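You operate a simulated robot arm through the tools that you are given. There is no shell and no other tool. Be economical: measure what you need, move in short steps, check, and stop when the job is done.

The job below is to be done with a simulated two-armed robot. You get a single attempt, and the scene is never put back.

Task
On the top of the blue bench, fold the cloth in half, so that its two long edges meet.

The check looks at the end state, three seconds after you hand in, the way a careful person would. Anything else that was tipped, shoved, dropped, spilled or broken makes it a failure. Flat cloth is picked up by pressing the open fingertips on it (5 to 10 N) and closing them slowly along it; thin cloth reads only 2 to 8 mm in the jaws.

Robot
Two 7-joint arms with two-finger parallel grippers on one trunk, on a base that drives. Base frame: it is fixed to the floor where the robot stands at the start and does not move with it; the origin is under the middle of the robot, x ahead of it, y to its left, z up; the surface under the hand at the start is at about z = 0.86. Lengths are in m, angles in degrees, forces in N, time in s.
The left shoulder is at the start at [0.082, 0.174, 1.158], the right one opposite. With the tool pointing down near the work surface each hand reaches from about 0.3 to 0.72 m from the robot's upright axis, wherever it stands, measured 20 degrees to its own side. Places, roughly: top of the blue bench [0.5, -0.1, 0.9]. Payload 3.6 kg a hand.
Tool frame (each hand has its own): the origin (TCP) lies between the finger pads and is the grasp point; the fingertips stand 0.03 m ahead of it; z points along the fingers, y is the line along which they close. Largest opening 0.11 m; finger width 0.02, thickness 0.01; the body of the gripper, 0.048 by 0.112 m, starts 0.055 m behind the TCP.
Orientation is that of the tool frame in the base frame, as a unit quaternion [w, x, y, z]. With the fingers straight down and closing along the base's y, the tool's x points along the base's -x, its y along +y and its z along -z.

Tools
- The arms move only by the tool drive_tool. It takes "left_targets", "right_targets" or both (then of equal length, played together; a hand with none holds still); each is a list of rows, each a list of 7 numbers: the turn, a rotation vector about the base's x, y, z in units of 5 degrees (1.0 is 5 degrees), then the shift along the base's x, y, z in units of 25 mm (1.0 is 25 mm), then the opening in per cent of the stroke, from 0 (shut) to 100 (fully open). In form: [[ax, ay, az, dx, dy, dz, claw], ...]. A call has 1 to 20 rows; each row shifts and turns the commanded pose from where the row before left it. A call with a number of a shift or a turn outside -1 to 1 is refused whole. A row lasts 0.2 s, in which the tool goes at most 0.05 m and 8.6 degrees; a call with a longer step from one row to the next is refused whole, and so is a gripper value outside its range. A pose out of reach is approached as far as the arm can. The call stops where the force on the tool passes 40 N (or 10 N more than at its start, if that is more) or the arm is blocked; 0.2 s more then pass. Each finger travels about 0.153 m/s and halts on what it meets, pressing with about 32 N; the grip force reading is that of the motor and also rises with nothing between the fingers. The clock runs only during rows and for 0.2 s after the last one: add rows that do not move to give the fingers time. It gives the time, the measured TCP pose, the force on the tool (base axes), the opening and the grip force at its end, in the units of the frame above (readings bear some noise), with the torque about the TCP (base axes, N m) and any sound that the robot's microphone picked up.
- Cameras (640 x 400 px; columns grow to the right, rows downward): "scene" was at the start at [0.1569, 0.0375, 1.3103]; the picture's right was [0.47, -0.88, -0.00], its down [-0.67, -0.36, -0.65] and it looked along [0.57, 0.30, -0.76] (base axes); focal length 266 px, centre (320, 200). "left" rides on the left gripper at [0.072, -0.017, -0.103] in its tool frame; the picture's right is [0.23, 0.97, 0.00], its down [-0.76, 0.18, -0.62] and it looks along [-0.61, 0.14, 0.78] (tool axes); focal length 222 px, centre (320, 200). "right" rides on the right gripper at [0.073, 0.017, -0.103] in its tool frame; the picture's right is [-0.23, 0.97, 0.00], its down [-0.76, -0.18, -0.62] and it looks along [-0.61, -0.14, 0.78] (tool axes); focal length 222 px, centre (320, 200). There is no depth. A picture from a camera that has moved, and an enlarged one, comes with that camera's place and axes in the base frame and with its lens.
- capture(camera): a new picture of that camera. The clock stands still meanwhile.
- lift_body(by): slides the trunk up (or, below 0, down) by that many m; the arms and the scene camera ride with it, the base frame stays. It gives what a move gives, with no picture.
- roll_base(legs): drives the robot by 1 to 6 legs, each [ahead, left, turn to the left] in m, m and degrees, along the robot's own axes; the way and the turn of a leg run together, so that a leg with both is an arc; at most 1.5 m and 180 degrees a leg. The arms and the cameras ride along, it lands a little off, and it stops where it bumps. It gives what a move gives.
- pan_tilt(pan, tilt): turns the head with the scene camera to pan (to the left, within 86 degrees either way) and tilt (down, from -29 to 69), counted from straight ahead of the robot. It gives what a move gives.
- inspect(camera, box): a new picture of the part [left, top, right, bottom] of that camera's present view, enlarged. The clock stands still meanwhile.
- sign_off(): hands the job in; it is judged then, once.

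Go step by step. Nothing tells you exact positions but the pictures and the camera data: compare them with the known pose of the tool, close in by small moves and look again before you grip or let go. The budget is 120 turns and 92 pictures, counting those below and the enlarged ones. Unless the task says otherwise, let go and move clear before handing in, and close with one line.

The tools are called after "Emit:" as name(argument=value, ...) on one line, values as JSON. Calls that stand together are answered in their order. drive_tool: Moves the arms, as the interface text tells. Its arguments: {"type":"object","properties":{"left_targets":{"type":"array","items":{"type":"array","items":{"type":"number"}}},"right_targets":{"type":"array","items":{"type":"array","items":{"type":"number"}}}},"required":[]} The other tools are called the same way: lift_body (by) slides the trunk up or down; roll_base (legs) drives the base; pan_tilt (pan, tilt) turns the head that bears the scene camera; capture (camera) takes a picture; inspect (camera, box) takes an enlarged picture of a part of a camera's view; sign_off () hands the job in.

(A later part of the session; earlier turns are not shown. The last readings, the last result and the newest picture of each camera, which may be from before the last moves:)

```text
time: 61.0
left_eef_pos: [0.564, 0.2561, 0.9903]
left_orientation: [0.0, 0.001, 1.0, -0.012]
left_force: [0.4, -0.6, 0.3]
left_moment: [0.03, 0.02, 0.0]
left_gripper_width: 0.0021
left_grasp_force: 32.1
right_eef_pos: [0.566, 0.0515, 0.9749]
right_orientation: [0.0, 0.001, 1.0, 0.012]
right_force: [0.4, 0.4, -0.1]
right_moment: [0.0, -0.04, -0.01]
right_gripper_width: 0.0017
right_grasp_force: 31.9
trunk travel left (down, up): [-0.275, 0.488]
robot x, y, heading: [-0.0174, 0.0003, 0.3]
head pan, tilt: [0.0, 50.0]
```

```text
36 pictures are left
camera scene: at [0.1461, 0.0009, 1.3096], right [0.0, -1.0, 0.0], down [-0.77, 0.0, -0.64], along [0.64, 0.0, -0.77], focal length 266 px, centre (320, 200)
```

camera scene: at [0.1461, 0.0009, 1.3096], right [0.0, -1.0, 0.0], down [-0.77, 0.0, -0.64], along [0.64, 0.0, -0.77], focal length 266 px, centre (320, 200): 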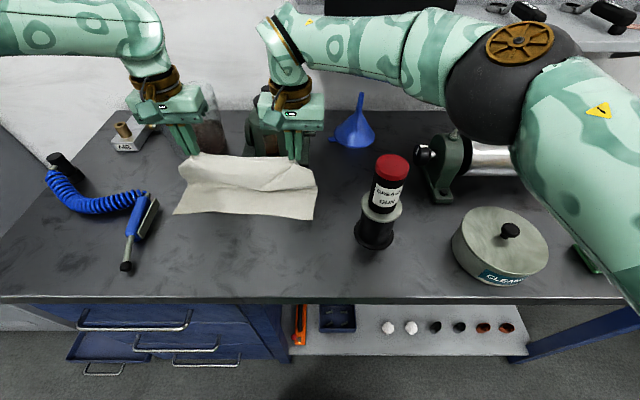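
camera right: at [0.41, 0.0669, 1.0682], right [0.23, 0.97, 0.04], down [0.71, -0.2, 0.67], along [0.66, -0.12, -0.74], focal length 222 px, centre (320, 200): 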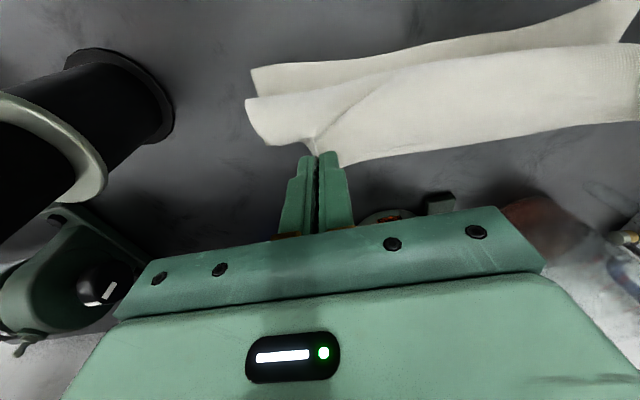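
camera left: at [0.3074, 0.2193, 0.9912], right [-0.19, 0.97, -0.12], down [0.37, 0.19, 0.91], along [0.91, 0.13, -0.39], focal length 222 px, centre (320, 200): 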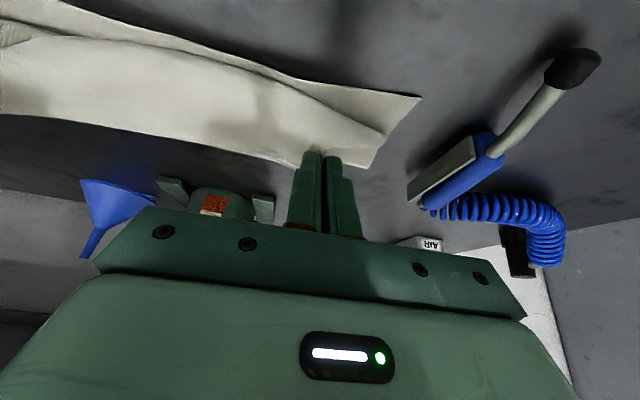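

The cloth keeps creeping forward toward the kettle, so I'll pick it fully off the table as a hanging curtain, carry it back toward the robot, and lay it down fresh.

Emit:
drive_tool(right_targets=[[0, 0, 0, -0.2, 0, 0.64, 0], [0, 0, 0, -0.3, 0, 0.64, 0], [0, 0, 0, -0.4, 0, 0.64, 0], [0, 0, 0, -0.5, 0, 0.64, 0], [0, 0, 0, -0.5, 0, 0.64, 0], [0, 0, 0, -0.5, 0, 0.64, 0], [0, 0, 0, -0.5, 0, 0.64, 0], [0, 0, 0, -0.5, 0, 0.64, 0], [0, 0, 0, -0.6, 0, 0.64, 0], [0, 0, 0, -0.6, 0, 0.64, 0], [0, 0, 0, 0, 0, 0.4, 0], [0, 0, 0, 0, 0, 0.4, 0]], left_targets=[[0, 0, 0, -0.2, 0, 0.58, 0], [0, 0, 0, -0.3, 0, 0.58, 0], [0, 0, 0, -0.4, 0, 0.58, 0], [0, 0, 0, -0.5, 0, 0.58, 0], [0, 0, 0, -0.5, 0, 0.58, 0], [0, 0, 0, -0.5, 0, 0.58, 0], [0, 0, 0, -0.5, 0, 0.58, 0], [0, 0, 0, -0.5, 0, 0.58, 0], [0, 0, 0, -0.6, 0, 0.58, 0], [0, 0, 0, -0.6, 0, 0.58, 0], [0, 0, 0, 0, 0, 0.4, 0], [0, 0, 0, 0, 0, 0.4, 0]])

Emit:
capture(camera="scene")

```text
time: 63.6
left_eef_pos: [0.4482, 0.255, 1.1546]
left_orientation: [-0.001, 0.002, 1.0, -0.011]
left_force: [-0.9, -0.5, 0.0]
left_moment: [-0.03, -0.01, 0.03]
left_gripper_width: 0.002
left_grasp_force: 31.9
right_eef_pos: [0.4501, 0.0497, 1.1548]
right_orientation: [0.0, 0.002, 1.0, 0.013]
right_force: [-0.2, 0.4, 1.0]
right_moment: [0.01, -0.02, 0.01]
right_gripper_width: 0.0019
right_grasp_force: 32.1
trunk travel left (down, up): [-0.275, 0.488]
robot x, y, heading: [-0.0168, -0.0009, -0.1]
head pan, tilt: [0.0, 50.0]
```

```text
35 pictures are left
camera scene: at [0.1457, 0.0013, 1.3096], right [0.0, -1.0, 0.0], down [-0.77, 0.0, -0.64], along [0.64, 0.0, -0.77], focal length 266 px, centre (320, 200)
```

scene: 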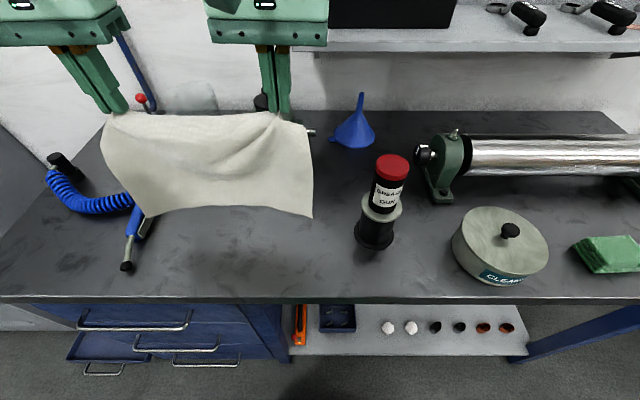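

The cloth now hangs free, which gives a better way: touch the bottom edge down farther out, lay the cloth toward the robot, then swing the held edge back out over it. That matches how the cloth leaves the vertical fingers. First I position it: +5 cm x, −1.5 cm y, and lower until the bottom edge nearly touches.

Emit:
drive_tool(right_targets=[[0, 0, 0, 0.5, -0.15, 0, 0], [0, 0, 0, 0.5, -0.15, 0, 0], [0, 0, 0, 0.5, -0.15, 0, 0], [0, 0, 0, 0.5, -0.15, 0, 0], [0, 0, 0, 0, 0, -0.4, 0], [0, 0, 0, 0, 0, -0.4, 0], [0, 0, 0, 0, 0, -0.4, 0], [0, 0, 0, 0, 0, -0.4, 0], [0, 0, 0, 0, 0, -0.2, 0], [0, 0, 0, 0, 0, 0, 0], [0, 0, 0, 0, 0, 0, 0]], left_targets=[[0, 0, 0, 0.5, -0.15, 0, 0], [0, 0, 0, 0.5, -0.15, 0, 0], [0, 0, 0, 0.5, -0.15, 0, 0], [0, 0, 0, 0.5, -0.15, 0, 0], [0, 0, 0, 0, 0, -0.4, 0], [0, 0, 0, 0, 0, -0.4, 0], [0, 0, 0, 0, 0, -0.4, 0], [0, 0, 0, 0, 0, -0.4, 0], [0, 0, 0, 0, 0, -0.2, 0], [0, 0, 0, 0, 0, 0, 0], [0, 0, 0, 0, 0, 0, 0]])

Emit:
capture(camera="scene")

Emit:
capture(camera="left")

```text
time: 66.0
left_eef_pos: [0.4988, 0.2418, 1.1099]
left_orientation: [0.0, 0.002, 1.0, -0.01]
left_force: [0.6, 1.0, -0.1]
left_moment: [0.05, 0.01, 0.02]
left_gripper_width: 0.0021
left_grasp_force: 32.1
right_eef_pos: [0.501, 0.0346, 1.111]
right_orientation: [0.0, 0.002, 1.0, 0.013]
right_force: [-0.7, -0.5, -0.7]
right_moment: [0.0, 0.0, -0.01]
right_gripper_width: 0.0021
right_grasp_force: 31.5
trunk travel left (down, up): [-0.275, 0.488]
robot x, y, heading: [-0.0157, 0.0024, 0.1]
head pan, tilt: [0.0, 50.0]
```

```text
34 pictures are left
camera scene: at [0.1464, 0.001, 1.3096], right [0.0, -1.0, 0.0], down [-0.77, 0.0, -0.64], along [0.64, 0.0, -0.77], focal length 266 px, centre (320, 200)
```

scene: 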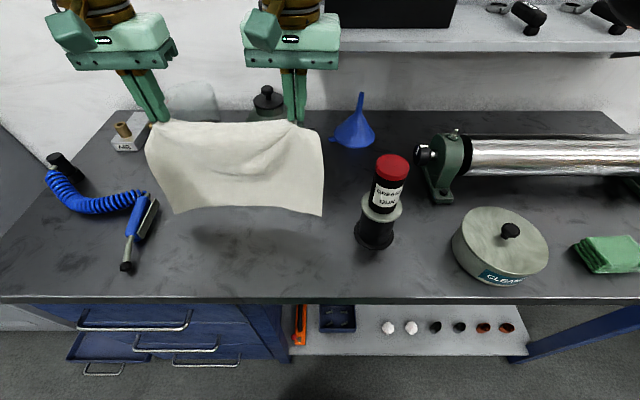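

```text
33 pictures are left
camera left: at [0.4268, 0.2261, 1.2122], right [-0.22, 0.97, -0.02], down [0.76, 0.19, 0.62], along [0.61, 0.12, -0.79], focal length 222 px, centre (320, 200)
```

left: 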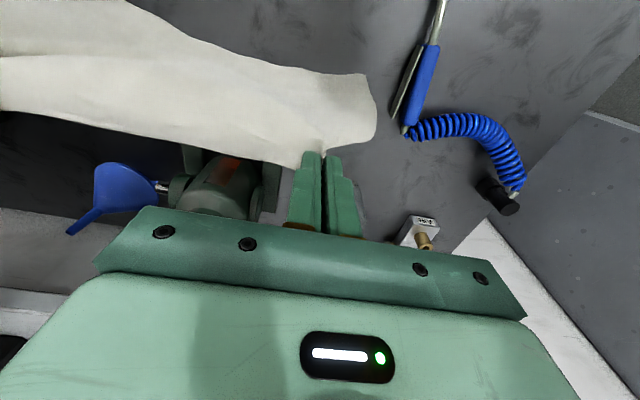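

The bottom edge hangs about 2 cm above the table at x≈0.465. I'll touch down and move the hands back over it toward the robot, laying the bottom half.

Emit:
drive_tool(right_targets=[[0, 0, 0, 0, 0, -0.4, 0], [0, 0, 0, 0, 0, -0.4, 0], [0, 0, 0, -0.6, 0, -0.3, 0], [0, 0, 0, -0.7, 0, -0.3, 0], [0, 0, 0, -0.7, 0, -0.25, 0], [0, 0, 0, -0.7, 0, -0.25, 0], [0, 0, 0, -0.7, 0, -0.4, 0], [0, 0, 0, -0.7, 0, -0.4, 0], [0, 0, 0, -0.6, 0, -0.5, 0], [0, 0, 0, -0.6, 0, -0.5, 0], [0, 0, 0, -0.4, 0, -0.5, 0], [0, 0, 0, -0.4, 0, -0.5, 0]], left_targets=[[0, 0, 0, 0, 0, -0.4, 0], [0, 0, 0, 0, 0, -0.4, 0], [0, 0, 0, -0.6, 0, -0.3, 0], [0, 0, 0, -0.7, 0, -0.3, 0], [0, 0, 0, -0.7, 0, -0.25, 0], [0, 0, 0, -0.7, 0, -0.25, 0], [0, 0, 0, -0.7, 0, -0.4, 0], [0, 0, 0, -0.7, 0, -0.4, 0], [0, 0, 0, -0.6, 0, -0.5, 0], [0, 0, 0, -0.6, 0, -0.5, 0], [0, 0, 0, -0.4, 0, -0.5, 0], [0, 0, 0, -0.4, 0, -0.5, 0]])

Emit:
capture(camera="scene")

Emit:
capture(camera="left")

Emit:
capture(camera="right")

```text
time: 68.6
left_eef_pos: [0.3461, 0.2405, 0.9928]
left_orientation: [0.0, 0.001, 1.0, -0.013]
left_force: [0.6, 0.2, 0.7]
left_moment: [0.07, 0.03, -0.03]
left_gripper_width: 0.0019
left_grasp_force: 31.5
right_eef_pos: [0.3473, 0.0367, 0.9913]
right_orientation: [-0.001, 0.002, 1.0, 0.013]
right_force: [0.2, 0.7, 0.2]
right_moment: [0.0, -0.01, 0.03]
right_gripper_width: 0.0018
right_grasp_force: 32.3
trunk travel left (down, up): [-0.275, 0.488]
robot x, y, heading: [-0.0153, 0.0022, 0.0]
head pan, tilt: [0.0, 50.0]
```

```text
32 pictures are left
camera scene: at [0.1461, 0.0011, 1.3096], right [0.0, -1.0, 0.0], down [-0.77, 0.0, -0.64], along [0.64, 0.0, -0.77], focal length 266 px, centre (320, 200)
```

scene: 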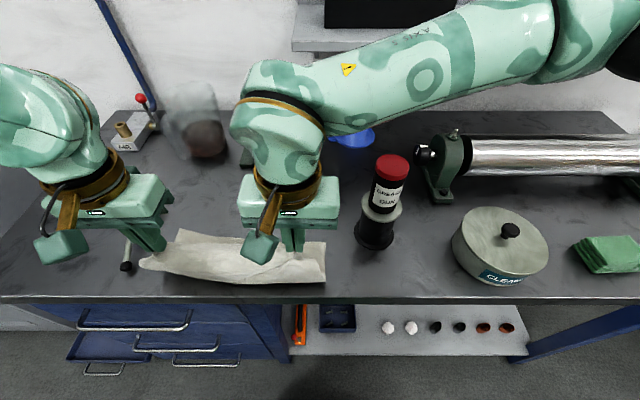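

```text
31 pictures are left
camera left: at [0.2737, 0.2264, 1.0957], right [-0.23, 0.97, -0.02], down [0.76, 0.19, 0.62], along [0.61, 0.12, -0.78], focal length 222 px, centre (320, 200)
```

left: 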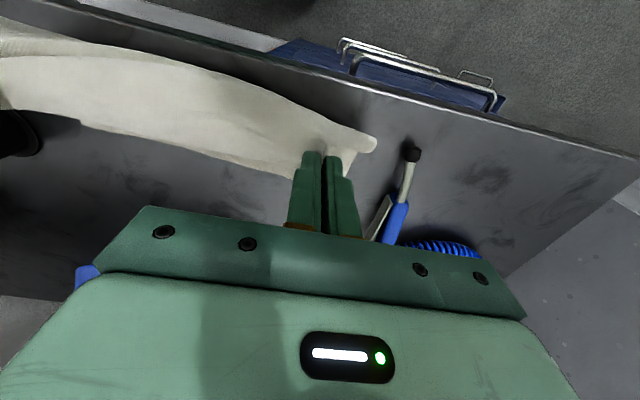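

```text
30 pictures are left
camera right: at [0.2741, 0.0517, 1.0949], right [0.23, 0.97, 0.03], down [0.76, -0.2, 0.62], along [0.61, -0.12, -0.79], focal length 222 px, centre (320, 200)
```

right: 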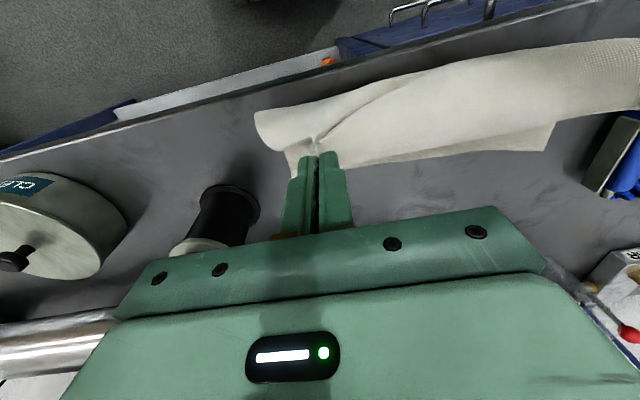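

The bottom layer lies from its far edge (≈(0.41,−0.02)–(0.447,0.29)) back toward the robot, and the held edge sits above it the right way round. Now I swing the held edge forward and down onto that edge, stopping 2 cm up to check.

Emit:
drive_tool(right_targets=[[0, 0, 0, 0.3, 0, -0.34, 0], [0, 0, 0, 0.3, 0, -0.34, 0], [0, 0, 0, 0.3, 0, -0.42, 0], [0, 0, 0, 0.3, 0, -0.42, 0], [0, 0, 0, 0.26, 0, -0.44, 0], [0, 0, 0, 0.26, 0, -0.44, 0], [0, 0, 0, 0.2, 0, -0.3, 0], [0, 0, 0, 0.2, 0, -0.3, 0]], left_targets=[[0, 0, 0, 0.4, 0, -0.34, 0], [0, 0, 0, 0.4, 0, -0.34, 0], [0, 0, 0, 0.4, 0, -0.42, 0], [0, 0, 0, 0.4, 0, -0.42, 0], [0, 0, 0, 0.34, 0, -0.44, 0], [0, 0, 0, 0.34, 0, -0.44, 0], [0, 0, 0, 0.26, 0, -0.3, 0], [0, 0, 0, 0.26, 0, -0.3, 0]])

Emit:
capture(camera="scene")

Emit:
inspect(camera="left", box=[0, 0, 440, 240])

Emit:
inspect(camera="right", box=[200, 0, 640, 240])

```text
time: 70.4
left_eef_pos: [0.4162, 0.2396, 0.9167]
left_orientation: [0.001, 0.001, 1.0, -0.011]
left_force: [-0.1, 0.2, -0.4]
left_moment: [0.03, 0.03, 0.01]
left_gripper_width: 0.0023
left_grasp_force: 31.9
right_eef_pos: [0.4023, 0.0356, 0.9165]
right_orientation: [0.0, 0.001, 1.0, 0.013]
right_force: [-0.4, 1.0, -0.1]
right_moment: [0.03, 0.01, -0.01]
right_gripper_width: 0.0019
right_grasp_force: 31.7
trunk travel left (down, up): [-0.275, 0.488]
robot x, y, heading: [-0.02, -0.0004, -0.2]
head pan, tilt: [0.0, 50.0]
```

```text
29 pictures are left
camera scene: at [0.1468, 0.0012, 1.3095], right [0.0, -1.0, 0.0], down [-0.77, 0.0, -0.64], along [0.64, 0.0, -0.77], focal length 266 px, centre (320, 200)
```

scene: 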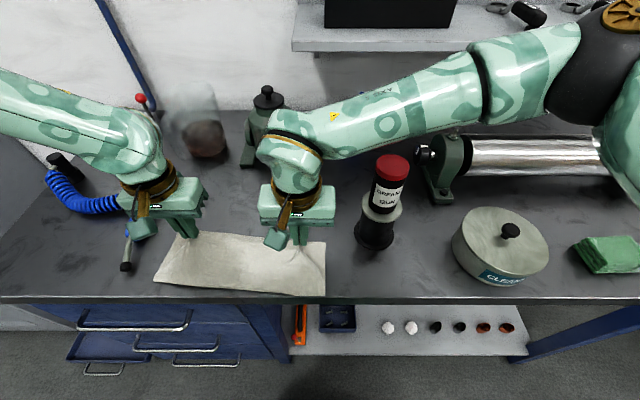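

```text
1.45 times, centred on (220, 120) of left
camera zoom: at [0.3441, 0.2258, 1.0195], right [-0.22, 0.97, -0.02], down [0.76, 0.19, 0.62], along [0.61, 0.12, -0.79], focal length 323 px, centre (466, 316)
```

zoom: 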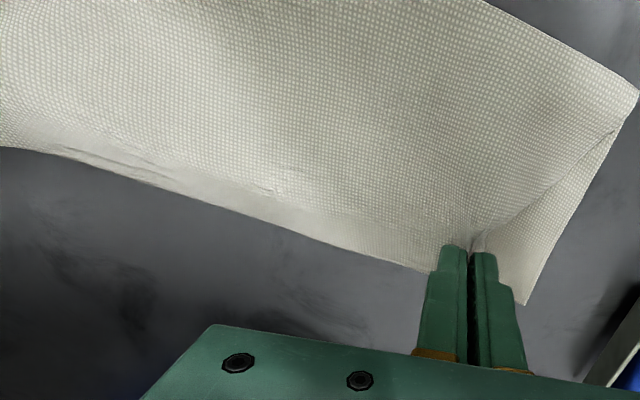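

```text
1.45 times, centred on (420, 120) of right
camera zoom: at [0.3287, 0.0511, 1.0207], right [0.23, 0.97, 0.03], down [0.76, -0.2, 0.62], along [0.61, -0.12, -0.79], focal length 323 px, centre (174, 316)
```

zoom: 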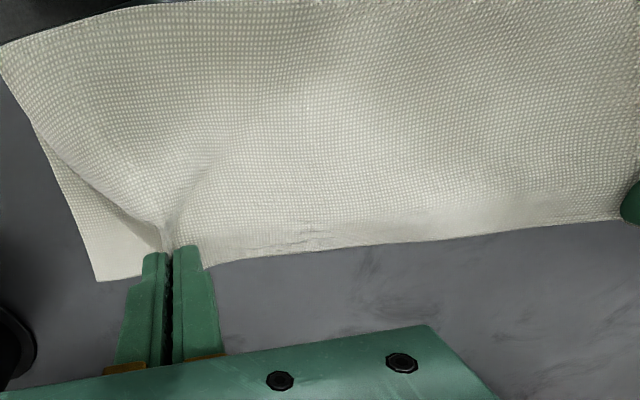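

The drape is right now: the held edge comes down just short of the bottom edge. I'll advance about 1 cm, lower to contact, and open slowly to spread the pinched ruck.

Emit:
drive_tool(right_targets=[[0, 0, 0, 0.1, 0, -0.25, 0], [0, 0, 0, 0.1, 0, -0.25, 0], [0, 0, 0, 0.1, 0, -0.2, 0], [0, 0, 0, 0.05, 0, -0.15, 0], [0, 0, 0, 0, 0, 0, 0]], left_targets=[[0, 0, 0, 0.15, 0, -0.25, 0], [0, 0, 0, 0.15, 0, -0.25, 0], [0, 0, 0, 0.15, 0, -0.2, 0], [0, 0, 0, 0.05, 0, -0.15, 0], [0, 0, 0, 0, 0, 0, 0]])

Emit:
inspect(camera="left", box=[0, 0, 440, 240])

Emit:
inspect(camera="right", box=[200, 0, 640, 240])

```text
time: 71.6
left_eef_pos: [0.4274, 0.241, 0.8966]
left_orientation: [0.0, 0.002, 1.0, -0.012]
left_force: [0.3, -0.7, 0.0]
left_moment: [0.02, -0.02, 0.03]
left_gripper_width: 0.0023
left_grasp_force: 31.9
right_eef_pos: [0.4085, 0.035, 0.8968]
right_orientation: [0.0, 0.001, 1.0, 0.013]
right_force: [-0.9, 0.3, 0.0]
right_moment: [0.01, -0.01, 0.01]
right_gripper_width: 0.002
right_grasp_force: 31.7
trunk travel left (down, up): [-0.275, 0.488]
robot x, y, heading: [-0.0215, 0.0018, 0.0]
head pan, tilt: [0.0, 50.0]
```

```text
1.45 times, centred on (220, 120) of left
camera zoom: at [0.3561, 0.2258, 0.9981], right [-0.22, 0.97, -0.02], down [0.76, 0.19, 0.62], along [0.61, 0.12, -0.79], focal length 323 px, centre (466, 316)
```

zoom: 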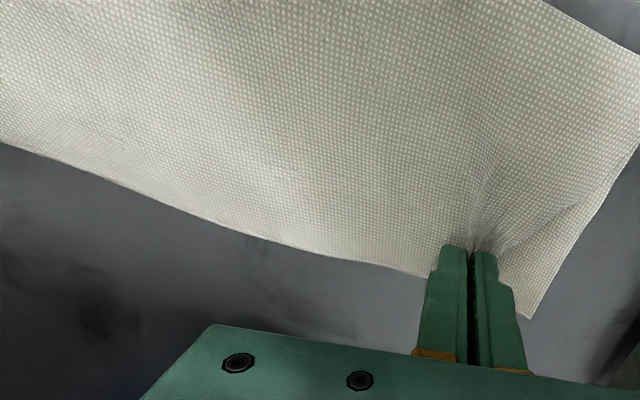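

```text
1.45 times, centred on (420, 120) of right
camera zoom: at [0.3361, 0.051, 1.0007], right [0.23, 0.97, 0.03], down [0.76, -0.2, 0.62], along [0.61, -0.12, -0.79], focal length 323 px, centre (174, 316)
```

zoom: 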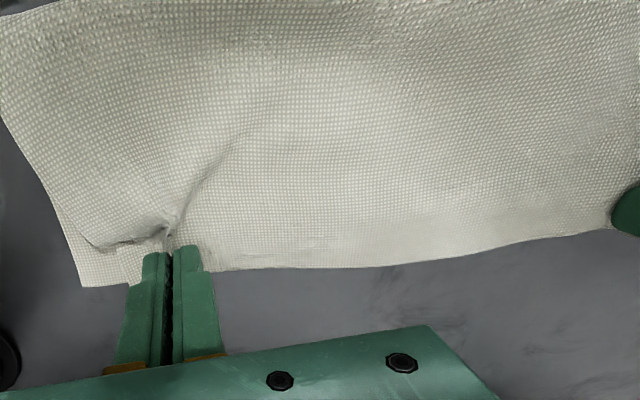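

Contact is near and alignment is good; the right corner is about 1–2 cm short because of the pinch. I'll nudge right +6 mm, touch down, and open slowly.

Emit:
drive_tool(right_targets=[[0, 0, 0, 0.12, -0.08, -0.05, 0], [0, 0, 0, 0.12, -0.08, -0.08, 0], [0, 0, 0, 0, 0, 0, 3], [0, 0, 0, 0, 0, 0, 6], [0, 0, 0, 0, 0, 0, 9], [0, 0, 0, 0, 0, 0, 12], [0, 0, 0, 0, 0, 0, 15], [0, 0, 0, 0, 0, 0, 18], [0, 0, 0, 0, 0, 0, 22], [0, 0, 0, 0, 0, 0, 26], [0, 0, 0, 0, 0, 0, 30], [0, 0, 0, 0, 0, 0, 30]], left_targets=[[0, 0, 0, 0.05, 0.05, -0.05, 0], [0, 0, 0, 0.05, 0.05, -0.08, 0], [0, 0, 0, 0, 0, 0, 3], [0, 0, 0, 0, 0, 0, 6], [0, 0, 0, 0, 0, 0, 9], [0, 0, 0, 0, 0, 0, 12], [0, 0, 0, 0, 0, 0, 15], [0, 0, 0, 0, 0, 0, 18], [0, 0, 0, 0, 0, 0, 22], [0, 0, 0, 0, 0, 0, 26], [0, 0, 0, 0, 0, 0, 30], [0, 0, 0, 0, 0, 0, 30]])

Emit:
inspect(camera="left", box=[0, 0, 440, 240])

Emit:
inspect(camera="right", box=[200, 0, 640, 240])

```text
time: 74.2
left_eef_pos: [0.4294, 0.2407, 0.8934]
left_orientation: [0.0, 0.001, 1.0, -0.011]
left_force: [2.0, -3.7, 24.2]
left_moment: [0.35, -0.06, -0.03]
left_gripper_width: 0.0313
left_grasp_force: 0.1
right_eef_pos: [0.4144, 0.0307, 0.8939]
right_orientation: [0.001, 0.002, 1.0, 0.014]
right_force: [-0.5, -0.5, 0.3]
right_moment: [0.0, 0.0, 0.05]
right_gripper_width: 0.033
right_grasp_force: 0.1
trunk travel left (down, up): [-0.275, 0.488]
robot x, y, heading: [-0.0186, 0.0005, -0.2]
head pan, tilt: [0.0, 50.0]
```

```text
1.45 times, centred on (220, 120) of left
camera zoom: at [0.3574, 0.2271, 0.996], right [-0.22, 0.97, -0.02], down [0.76, 0.19, 0.62], along [0.61, 0.12, -0.78], focal length 323 px, centre (466, 316)
```

zoom: 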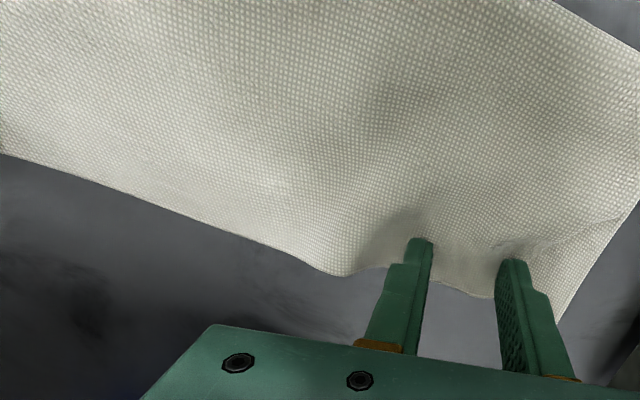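

```text
1.45 times, centred on (420, 120) of right
camera zoom: at [0.3412, 0.0462, 0.9984], right [0.23, 0.97, 0.03], down [0.76, -0.2, 0.62], along [0.61, -0.12, -0.79], focal length 323 px, centre (174, 316)
```

zoom: 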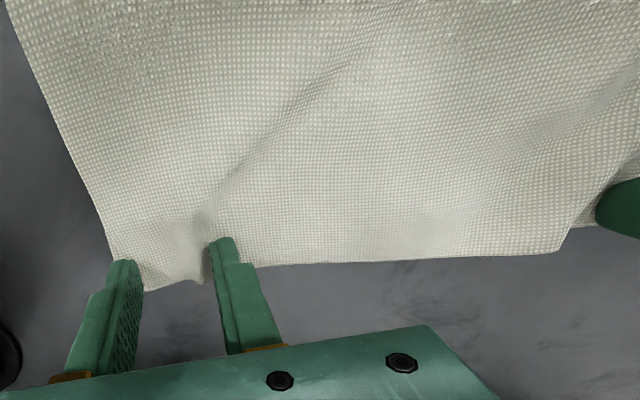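

Both let go; the left still presses, so I'll lift both hands straight up and look.

Emit:
drive_tool(right_targets=[[0, 0, 0, 0, 0, 0.2, 32], [0, 0, 0, 0, 0, 0.4, 32], [0, 0, 0, 0, 0, 0.8, 32], [0, 0, 0, 0, 0, 1, 32], [0, 0, 0, 0, 0, 1, 32], [0, 0, 0, 0, 0, 1, 32], [0, 0, 0, 0, 0, 1, 32], [0, 0, 0, 0, 0, 1, 32], [0, 0, 0, 0, 0, 1, 32]], left_targets=[[0, 0, 0, 0, 0, 0.2, 30], [0, 0, 0, 0, 0, 0.4, 30], [0, 0, 0, 0, 0, 0.8, 32], [0, 0, 0, 0, 0, 1, 32], [0, 0, 0, 0, 0, 1, 32], [0, 0, 0, 0, 0, 1, 32], [0, 0, 0, 0, 0, 1, 32], [0, 0, 0, 0, 0, 1, 32], [0, 0, 0, 0, 0, 1, 32]])

Emit:
capture(camera="scene")

Emit:
inspect(camera="left", box=[0, 0, 440, 240])

Emit:
inspect(camera="right", box=[200, 0, 640, 240])

```text
time: 76.2
left_eef_pos: [0.4282, 0.2435, 1.0801]
left_orientation: [0.0, 0.002, 1.0, -0.012]
left_force: [-0.3, -0.3, -0.5]
left_moment: [-0.01, 0.0, 0.02]
left_gripper_width: 0.0353
left_grasp_force: 0.0
right_eef_pos: [0.415, 0.0319, 1.0804]
right_orientation: [0.0, 0.002, 1.0, 0.013]
right_force: [-1.1, 0.5, 0.8]
right_moment: [0.0, 0.02, -0.02]
right_gripper_width: 0.0356
right_grasp_force: 0.0
trunk travel left (down, up): [-0.275, 0.488]
robot x, y, heading: [-0.0158, -0.0001, 0.2]
head pan, tilt: [0.0, 50.0]
```

```text
22 pictures are left
camera scene: at [0.1455, 0.001, 1.3097], right [0.0, -1.0, 0.0], down [-0.77, 0.0, -0.64], along [0.64, 0.0, -0.77], focal length 266 px, centre (320, 200)
```

scene: 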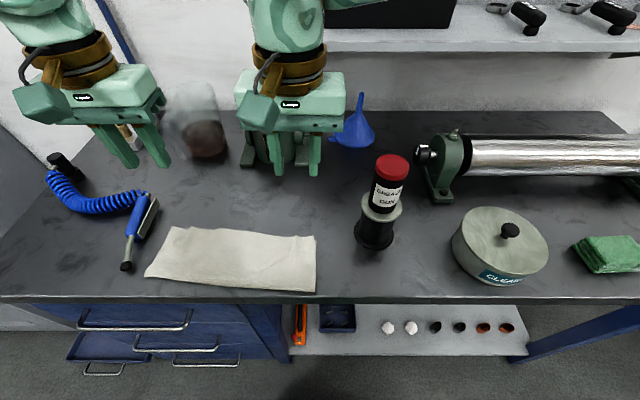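

```text
1.45 times, centred on (220, 120) of left
camera zoom: at [0.3563, 0.2284, 1.183], right [-0.22, 0.97, -0.02], down [0.76, 0.19, 0.62], along [0.61, 0.12, -0.78], focal length 323 px, centre (466, 316)
```

zoom: 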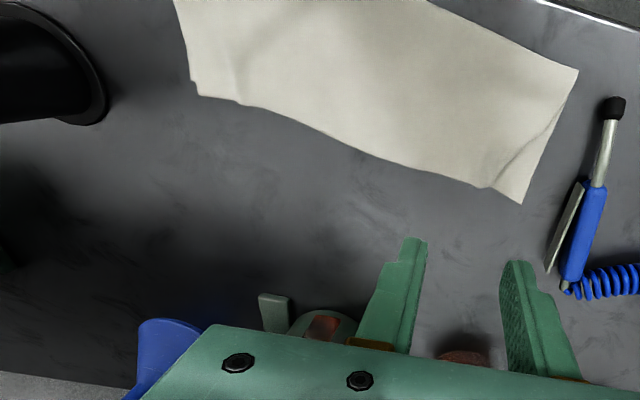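

```text
1.45 times, centred on (420, 120) of right
camera zoom: at [0.3418, 0.0471, 1.184], right [0.23, 0.97, 0.03], down [0.76, -0.2, 0.62], along [0.61, -0.12, -0.79], focal length 323 px, centre (174, 316)
```

zoom: 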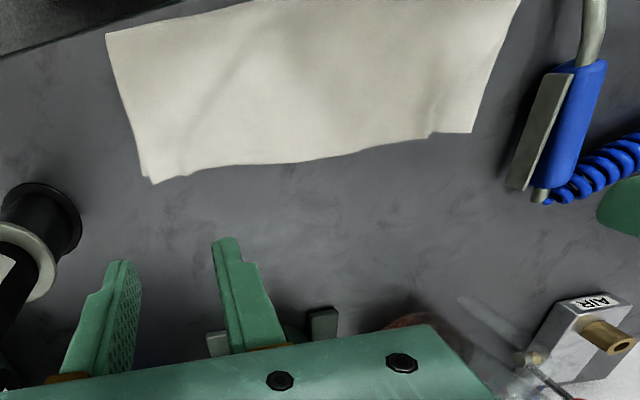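

The cloth is folded into a neat half strip. I'll zoom in to judge how well the edges meet.

Emit:
inspect(camera="scene", box=[135, 215, 335, 300])

Emit:
inspect(camera="left", box=[240, 30, 400, 150])

Emit:
inspect(camera="right", box=[260, 50, 420, 150])

```text
3.20 times, centred on (235, 258) of scene
camera zoom: at [0.1455, 0.001, 1.3097], right [0.0, -1.0, 0.0], down [-0.77, 0.0, -0.64], along [0.64, 0.0, -0.77], focal length 850 px, centre (592, 16)
```

zoom: 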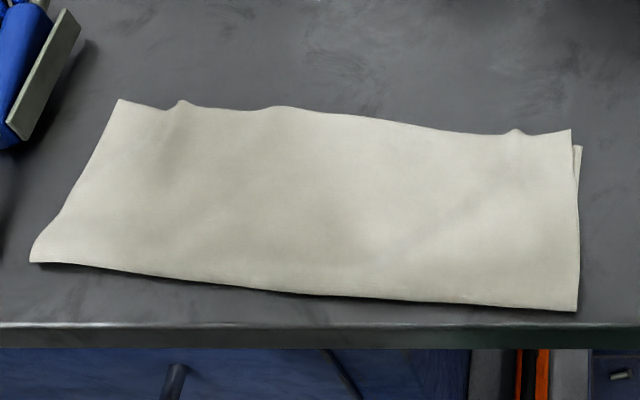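

```text
3.33 times, centred on (320, 90) of left
camera zoom: at [0.3563, 0.2284, 1.183], right [-0.22, 0.97, -0.02], down [0.76, 0.19, 0.62], along [0.61, 0.12, -0.78], focal length 740 px, centre (320, 567)
```

zoom: 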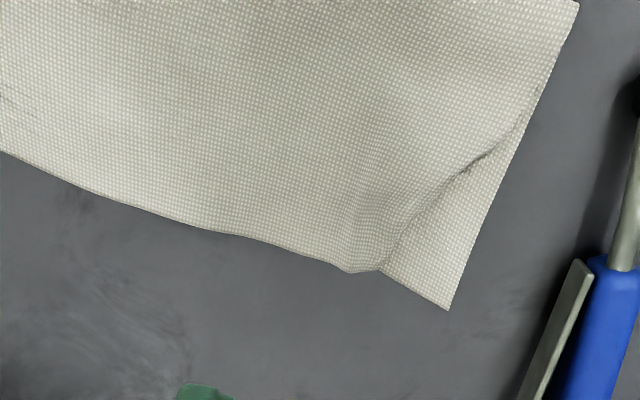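

```text
4.00 times, centred on (340, 100) of right
camera zoom: at [0.3418, 0.0471, 1.184], right [0.23, 0.97, 0.03], down [0.76, -0.2, 0.62], along [0.61, -0.12, -0.79], focal length 888 px, centre (240, 600)
```

zoom: 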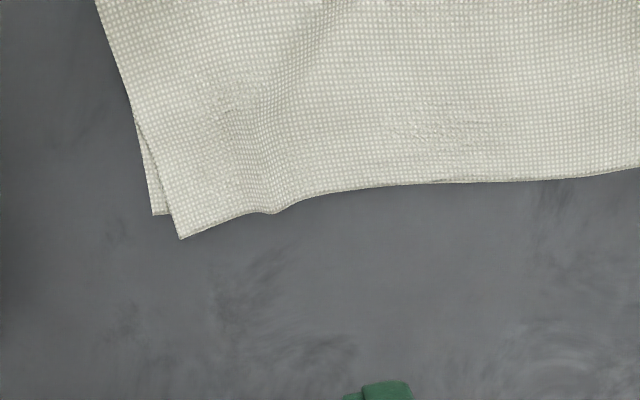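

The right end is within about 6 mm, but at the left end the top layer's corner is tucked under (about 4 cm). I'll move the right hand up out of the way and re-grip the top layer near that corner with the left hand.

Emit:
drive_tool(right_targets=[[0, 0, 0, -0.3, 0, 0.8, 30], [0, 0, 0, -0.3, 0, 0.8, 30], [0, 0, 0, -0.3, 0, 0.8, 30], [0, 0, 0, -0.3, 0, 0.8, 30], [0, 0, 0, 0, 0, 0, 30], [0, 0, 0, 0, 0, 0, 30], [0, 0, 0, 0, 0, 0, 30], [0, 0, 0, 0, 0, 0, 30], [0, 0, 0, 0, 0, 0, 30], [0, 0, 0, 0, 0, 0, 30]], left_targets=[[0, 0, 0, 0, 0.1, -0.8, 20], [0, 0, 0, 0, 0.1, -0.8, 20], [0, 0, 0, 0, 0, -0.8, 20], [0, 0, 0, 0, 0, -0.8, 20], [0, 0, 0, 0, 0, -0.8, 20], [0, 0, 0, 0, 0, -0.8, 20], [0, 0, 0, 0, 0, -0.8, 20], [0, 0, 0, 0, 0, -0.8, 20], [0, 0, 0, 0, 0, -0.6, 20], [0, 0, 0, 0, 0, 0, 20]])

Emit:
inspect(camera="left", box=[160, 40, 480, 240])

```text
time: 78.4
left_eef_pos: [0.4306, 0.2487, 0.902]
left_orientation: [0.0, 0.001, 1.0, -0.011]
left_force: [0.2, -0.3, -0.8]
left_moment: [0.0, -0.05, 0.01]
left_gripper_width: 0.0221
left_grasp_force: 0.1
right_eef_pos: [0.384, 0.0321, 1.1573]
right_orientation: [0.0, 0.003, 1.0, 0.012]
right_force: [-0.2, -1.3, 0.0]
right_moment: [-0.03, 0.07, 0.03]
right_gripper_width: 0.0329
right_grasp_force: 0.0
trunk travel left (down, up): [-0.275, 0.488]
robot x, y, heading: [-0.0203, -0.0006, -0.2]
head pan, tilt: [0.0, 50.0]
```

```text
2.00 times, centred on (320, 140) of left
camera zoom: at [0.3581, 0.2337, 1.0053], right [-0.22, 0.97, -0.02], down [0.76, 0.19, 0.62], along [0.61, 0.12, -0.79], focal length 444 px, centre (320, 320)
```

zoom: 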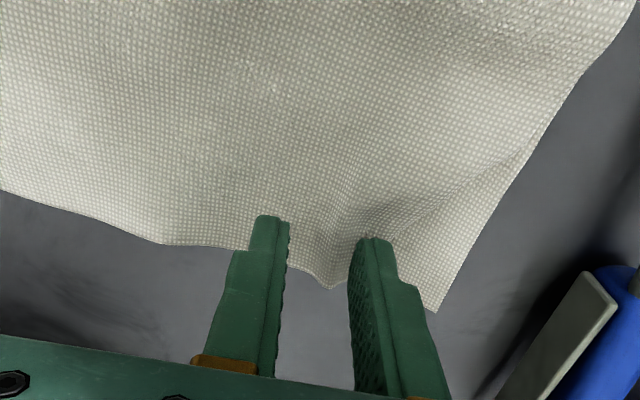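

Emit:
drive_tool(left_targets=[[0, 0, 0, 0, 0, -0.12, 20], [0, 0, 0, 0, 0, -0.12, 20], [0, 0, 0, 0, 0, 0, 20]])

```text
time: 79.2
left_eef_pos: [0.432, 0.2479, 0.8959]
left_orientation: [0.0, 0.001, 1.0, -0.011]
left_force: [-0.2, 0.4, -0.1]
left_moment: [0.0, 0.01, 0.01]
left_gripper_width: 0.0223
left_grasp_force: 0.0
right_eef_pos: [0.3837, 0.0313, 1.1582]
right_orientation: [-0.001, 0.003, 1.0, 0.013]
right_force: [0.5, 0.0, -0.1]
right_moment: [0.02, -0.03, -0.02]
right_gripper_width: 0.033
right_grasp_force: 0.1
trunk travel left (down, up): [-0.275, 0.488]
robot x, y, heading: [-0.0181, -0.0022, 0.0]
head pan, tilt: [0.0, 50.0]
```

Emit:
drive_tool(left_targets=[[0, 0, 0, 0, 0, -0.06, 20], [0, 0, 0, 0, 0, -0.06, 20], [0, 0, 0, 0, 0, 0, 20]])

```text
time: 80.0
left_eef_pos: [0.4299, 0.249, 0.8933]
left_orientation: [0.0, 0.002, 1.0, -0.012]
left_force: [0.4, -0.4, 2.6]
left_moment: [0.05, -0.03, -0.04]
left_gripper_width: 0.0219
left_grasp_force: 0.0
right_eef_pos: [0.385, 0.0318, 1.1572]
right_orientation: [0.0, 0.002, 1.0, 0.014]
right_force: [-0.3, -0.3, 0.0]
right_moment: [0.02, -0.01, 0.03]
right_gripper_width: 0.0332
right_grasp_force: 0.0
trunk travel left (down, up): [-0.275, 0.488]
robot x, y, heading: [-0.0172, -0.0009, -0.0]
head pan, tilt: [0.0, 50.0]
```

Light contact (2.6 N) — I'll add a touch and close slowly so that only the top layer is pinched, then lift 1.5 cm.

Emit:
drive_tool(left_targets=[[0, 0, 0, 0, 0, -0.03, 20], [0, 0, 0, 0, 0, 0, 17], [0, 0, 0, 0, 0, 0, 14], [0, 0, 0, 0, 0, 0, 11], [0, 0, 0, 0, 0, 0, 8], [0, 0, 0, 0, 0, 0, 5], [0, 0, 0, 0, 0, 0, 2], [0, 0, 0, 0, 0, 0, 0], [0, 0, 0, 0, 0, 0, 0], [0, 0, 0, 0, 0, 0.3, 0], [0, 0, 0, 0, 0, 0.4, 0], [0, 0, 0, 0, 0, 0, 0]])

Emit:
inspect(camera="left", box=[160, 40, 480, 240])

```text
time: 82.6
left_eef_pos: [0.4318, 0.2482, 0.9117]
left_orientation: [0.0, 0.001, 1.0, -0.011]
left_force: [-0.4, -0.5, 0.0]
left_moment: [-0.01, 0.0, 0.02]
left_gripper_width: 0.0
left_grasp_force: 32.3
right_eef_pos: [0.3855, 0.0326, 1.1572]
right_orientation: [0.001, 0.003, 1.0, 0.013]
right_force: [0.9, -0.1, -0.1]
right_moment: [-0.03, 0.0, -0.02]
right_gripper_width: 0.0332
right_grasp_force: 0.1
trunk travel left (down, up): [-0.275, 0.488]
robot x, y, heading: [-0.0176, -0.0006, -0.1]
head pan, tilt: [0.0, 50.0]
```

```text
2.00 times, centred on (320, 140) of left
camera zoom: at [0.3585, 0.2332, 1.0136], right [-0.22, 0.97, -0.02], down [0.76, 0.19, 0.62], along [0.61, 0.12, -0.79], focal length 444 px, centre (320, 320)
```

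zoom: 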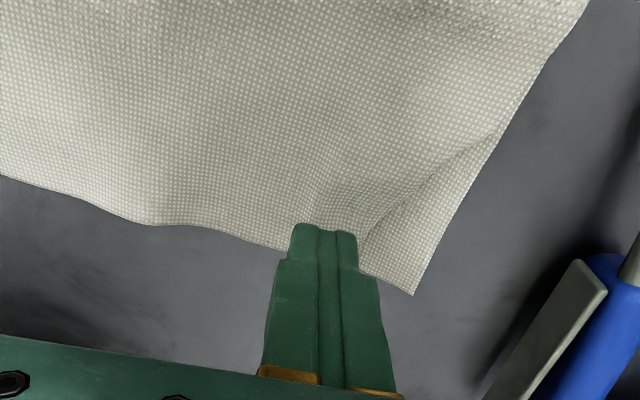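

The pinch missed (0 mm). I'll retry with a bit more opening and pressure.

Emit:
drive_tool(left_targets=[[0, 0, 0, 0, 0.04, 0, 25], [0, 0, 0, 0, 0, 0, 25], [0, 0, 0, 0, 0, -0.4, 25], [0, 0, 0, 0, 0, -0.34, 25], [0, 0, 0, 0, 0, -0.1, 25], [0, 0, 0, 0, 0, 0, 25]])

```text
time: 84.0
left_eef_pos: [0.4308, 0.2456, 0.8922]
left_orientation: [0.003, 0.002, 1.0, -0.011]
left_force: [3.4, -3.0, 35.3]
left_moment: [0.34, 0.07, -0.03]
left_gripper_width: 0.0258
left_grasp_force: 0.0
right_eef_pos: [0.3831, 0.0308, 1.1586]
right_orientation: [0.001, 0.003, 1.0, 0.014]
right_force: [0.6, 0.0, -0.7]
right_moment: [-0.01, -0.02, -0.03]
right_gripper_width: 0.0329
right_grasp_force: 0.0
trunk travel left (down, up): [-0.275, 0.488]
robot x, y, heading: [-0.0186, -0.0009, -0.1]
head pan, tilt: [0.0, 50.0]
```

Emit:
drive_tool(left_targets=[[0, 0, 0, 0, 0, 0.08, 25], [0, 0, 0, 0, 0, 0, 25]])

```text
time: 84.6
left_eef_pos: [0.4296, 0.2476, 0.892]
left_orientation: [0.001, 0.002, 1.0, -0.012]
left_force: [1.7, -3.8, 25.4]
left_moment: [0.16, 0.03, -0.01]
left_gripper_width: 0.0254
left_grasp_force: 0.0
right_eef_pos: [0.384, 0.0308, 1.1582]
right_orientation: [0.001, 0.003, 1.0, 0.014]
right_force: [-0.6, -0.3, 0.0]
right_moment: [0.0, 0.01, 0.02]
right_gripper_width: 0.0331
right_grasp_force: 0.0
trunk travel left (down, up): [-0.275, 0.488]
robot x, y, heading: [-0.0182, 0.0039, -0.0]
head pan, tilt: [0.0, 50.0]
```

Emit:
drive_tool(left_targets=[[0, 0, 0, 0, 0, 0.09, 25], [0, 0, 0, 0, 0, 0, 25]])

```text
time: 85.2
left_eef_pos: [0.4292, 0.2501, 0.8941]
left_orientation: [0.0, 0.002, 1.0, -0.012]
left_force: [-0.7, -1.2, 6.9]
left_moment: [0.08, 0.04, 0.0]
left_gripper_width: 0.0268
left_grasp_force: 0.1
right_eef_pos: [0.3833, 0.0311, 1.1577]
right_orientation: [0.0, 0.002, 1.0, 0.013]
right_force: [-0.9, 0.0, 0.0]
right_moment: [0.01, -0.05, 0.0]
right_gripper_width: 0.0331
right_grasp_force: 0.2
trunk travel left (down, up): [-0.275, 0.488]
robot x, y, heading: [-0.0195, 0.0015, -0.2]
head pan, tilt: [0.0, 50.0]
```

7 N now: close slowly and lift a little.

Emit:
drive_tool(left_targets=[[0, 0, 0, 0, 0, -0.02, 22], [0, 0, 0, 0, 0, 0, 19], [0, 0, 0, 0, 0, 0, 16], [0, 0, 0, 0, 0, 0, 13], [0, 0, 0, 0, 0, 0, 10], [0, 0, 0, 0, 0, 0, 7], [0, 0, 0, 0, 0, 0, 4], [0, 0, 0, 0, 0, 0, 2], [0, 0, 0, 0, 0, 0, 0], [0, 0, 0, 0, 0, 0, 0], [0, 0, 0, 0, 0, 0, 0], [0, 0, 0, 0, 0, 0.3, 0], [0, 0, 0, 0, 0, 0.4, 0], [0, 0, 0, 0, 0, 0, 0]])

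Emit:
inspect(camera="left", box=[160, 40, 480, 240])

```text
time: 88.2
left_eef_pos: [0.4314, 0.2482, 0.9108]
left_orientation: [0.0, 0.002, 1.0, -0.012]
left_force: [-1.3, -0.5, 0.0]
left_moment: [-0.02, -0.04, 0.02]
left_gripper_width: 0.0019
left_grasp_force: 31.8
right_eef_pos: [0.3841, 0.0327, 1.1575]
right_orientation: [0.0, 0.002, 1.0, 0.013]
right_force: [0.4, -0.4, 0.7]
right_moment: [-0.01, 0.03, -0.01]
right_gripper_width: 0.0331
right_grasp_force: 0.1
trunk travel left (down, up): [-0.275, 0.488]
robot x, y, heading: [-0.0193, 0.0011, 0.2]
head pan, tilt: [0.0, 50.0]
```

```text
2.00 times, centred on (320, 140) of left
camera zoom: at [0.358, 0.234, 1.0137], right [-0.22, 0.97, -0.02], down [0.76, 0.19, 0.62], along [0.61, 0.12, -0.79], focal length 444 px, centre (320, 320)
```

zoom: 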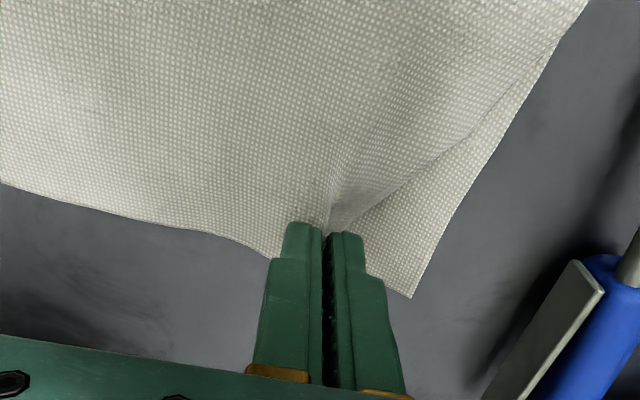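

Single layer held (1.9 mm) and the bottom corner stays put. I'll lift it 6 cm with a 20° roll outward so the tucked corner swings free.

Emit:
drive_tool(left_targets=[[0.8, 0, 0, -0.1, 0.1, 0.5, 0], [0.8, 0, 0, -0.2, 0.1, 0.5, 0], [0.8, 0, 0, -0.2, 0.1, 0.5, 0], [0.8, 0, 0, -0.2, 0.1, 0.5, 0], [0.8, 0, 0, -0.2, 0.1, 0.4, 0], [0, 0, 0, 0, 0, 0, 0], [0, 0, 0, 0, 0, 0, 0]])

Emit:
capture(camera="scene")

Emit:
inspect(camera="left", box=[120, 0, 520, 240])

```text
time: 89.8
left_eef_pos: [0.4087, 0.2621, 0.9705]
left_orientation: [-0.001, 0.002, 0.987, 0.163]
left_force: [0.4, -0.1, -0.3]
left_moment: [-0.05, 0.02, 0.02]
left_gripper_width: 0.0022
left_grasp_force: 32.4
right_eef_pos: [0.3849, 0.0318, 1.1579]
right_orientation: [0.0, 0.003, 1.0, 0.013]
right_force: [0.3, -0.2, 0.4]
right_moment: [0.03, -0.03, 0.02]
right_gripper_width: 0.0333
right_grasp_force: 0.2
trunk travel left (down, up): [-0.275, 0.488]
robot x, y, heading: [-0.0184, -0.0038, 0.3]
head pan, tilt: [0.0, 50.0]
```

```text
13 pictures are left
camera scene: at [0.1462, 0.001, 1.3096], right [0.0, -1.0, 0.0], down [-0.77, 0.0, -0.64], along [0.64, 0.0, -0.77], focal length 266 px, centre (320, 200)
```

scene: 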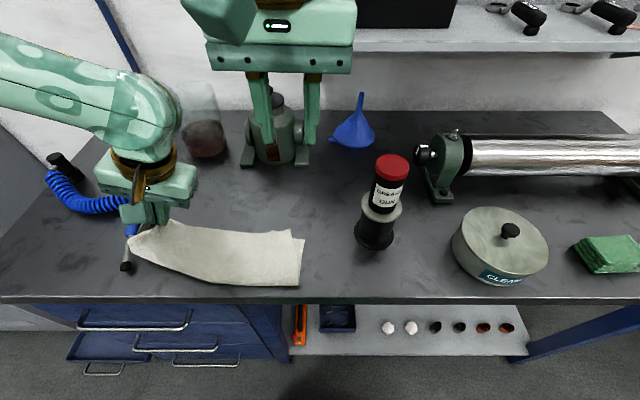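

```text
1.60 times, centred on (320, 120) of left
camera zoom: at [0.3362, 0.2124, 1.0624], right [-0.22, 0.92, 0.31], down [0.76, -0.03, 0.65], along [0.61, 0.38, -0.7], focal length 355 px, centre (320, 328)
```

zoom: 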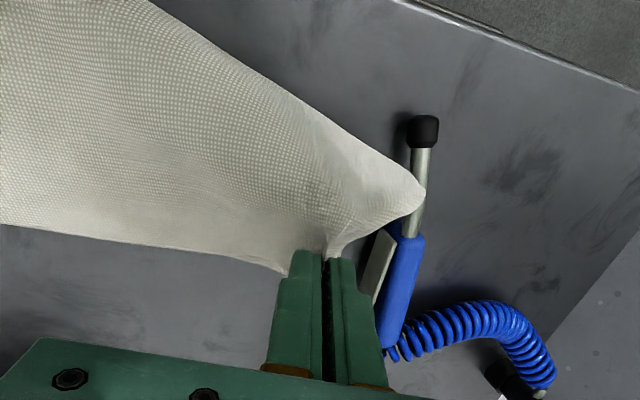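

The corner swung free. The whole cloth shifted slightly left; I'll lower back toward the edge, still rolled, and look.

Emit:
drive_tool(left_targets=[[0, 0, 0, 0.2, 0.15, -0.45, 0], [0, 0, 0, 0.25, 0.15, -0.45, 0], [0, 0, 0, 0.25, 0, -0.45, 0], [0, 0, 0, 0.2, 0, -0.45, 0], [0, 0, 0, 0, 0, 0, 0]])

Emit:
inspect(camera="left", box=[120, 0, 520, 240])

Emit:
inspect(camera="scene", box=[110, 200, 330, 310])

```text
time: 91.0
left_eef_pos: [0.43, 0.2677, 0.9245]
left_orientation: [0.0, 0.001, 0.987, 0.163]
left_force: [-0.1, 0.4, 0.1]
left_moment: [-0.03, 0.01, -0.02]
left_gripper_width: 0.0019
left_grasp_force: 31.7
right_eef_pos: [0.3844, 0.0323, 1.1573]
right_orientation: [0.0, 0.002, 1.0, 0.013]
right_force: [0.4, 0.1, -0.5]
right_moment: [0.0, 0.01, 0.0]
right_gripper_width: 0.033
right_grasp_force: 0.0
trunk travel left (down, up): [-0.275, 0.488]
robot x, y, heading: [-0.0231, -0.0013, 0.1]
head pan, tilt: [0.0, 50.0]
```

```text
1.60 times, centred on (320, 120) of left
camera zoom: at [0.3576, 0.2196, 1.0175], right [-0.22, 0.92, 0.31], down [0.76, -0.03, 0.65], along [0.61, 0.38, -0.7], focal length 355 px, centre (320, 328)
```

zoom: 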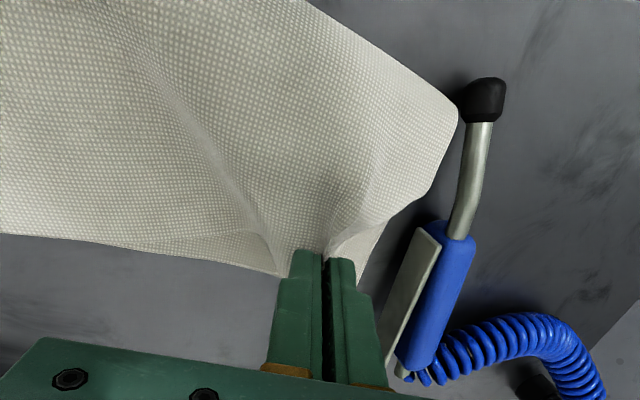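

```text
2.91 times, centred on (220, 255) of scene
camera zoom: at [0.1461, 0.001, 1.3096], right [0.0, -1.0, 0.0], down [-0.77, 0.0, -0.64], along [0.64, 0.0, -0.77], focal length 773 px, centre (611, 40)
```

zoom: 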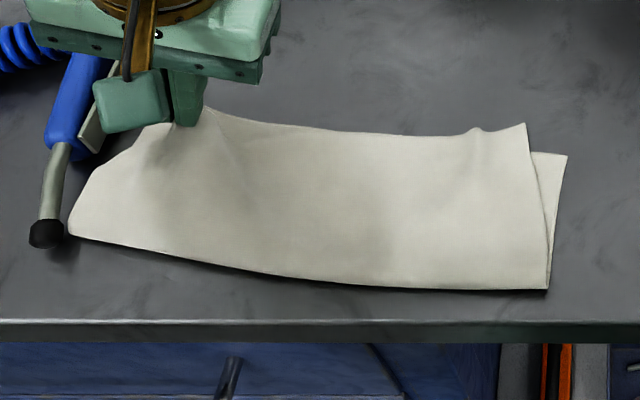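

The pull dragged the cloth about 3–4 cm left, close to the air gun nose. I'll lower a bit more and move −y so the loose corner trails outward, then look before letting go.

Emit:
drive_tool(left_targets=[[0, 0, 0, 0, 0, -0.3, 0], [0, 0, 0, 0, -0.2, -0.2, 0], [0, 0, 0, 0, -0.25, 0, 0], [0, 0, 0, 0, -0.25, 0, 0], [0, 0, 0, 0, -0.25, 0, 0], [0, 0, 0, 0, -0.25, -0.1, 0], [0, 0, 0, 0, -0.25, -0.1, 0], [0, 0, 0, 0, 0, 0, 0]])

Emit:
inspect(camera="left", box=[120, 0, 520, 240])

Emit:
inspect(camera="scene", box=[110, 200, 330, 310])

```text
time: 92.8
left_eef_pos: [0.4312, 0.2333, 0.9073]
left_orientation: [0.0, 0.002, 0.987, 0.163]
left_force: [0.2, 0.5, 1.0]
left_moment: [-0.03, 0.02, 0.0]
left_gripper_width: 0.0019
left_grasp_force: 32.1
right_eef_pos: [0.3843, 0.0322, 1.1571]
right_orientation: [0.0, 0.003, 1.0, 0.014]
right_force: [-0.4, -0.2, 0.8]
right_moment: [0.01, -0.01, 0.01]
right_gripper_width: 0.033
right_grasp_force: 0.1
trunk travel left (down, up): [-0.275, 0.488]
robot x, y, heading: [-0.0184, -0.0005, 0.1]
head pan, tilt: [0.0, 50.0]
```

```text
1.60 times, centred on (320, 120) of left
camera zoom: at [0.3579, 0.1842, 0.9997], right [-0.22, 0.92, 0.31], down [0.76, -0.03, 0.65], along [0.61, 0.38, -0.7], focal length 355 px, centre (320, 328)
```

zoom: 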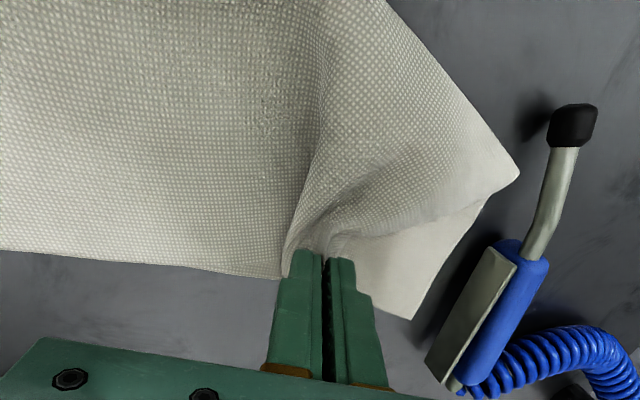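

```text
2.91 times, centred on (220, 255) of scene
camera zoom: at [0.1462, 0.001, 1.3096], right [0.0, -1.0, 0.0], down [-0.77, 0.0, -0.64], along [0.64, 0.0, -0.77], focal length 773 px, centre (611, 40)
```

zoom: 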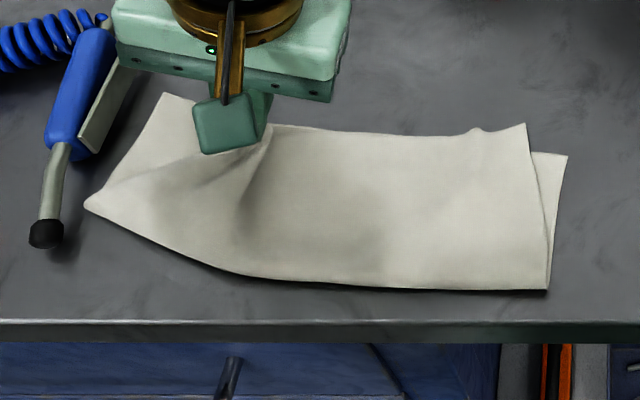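

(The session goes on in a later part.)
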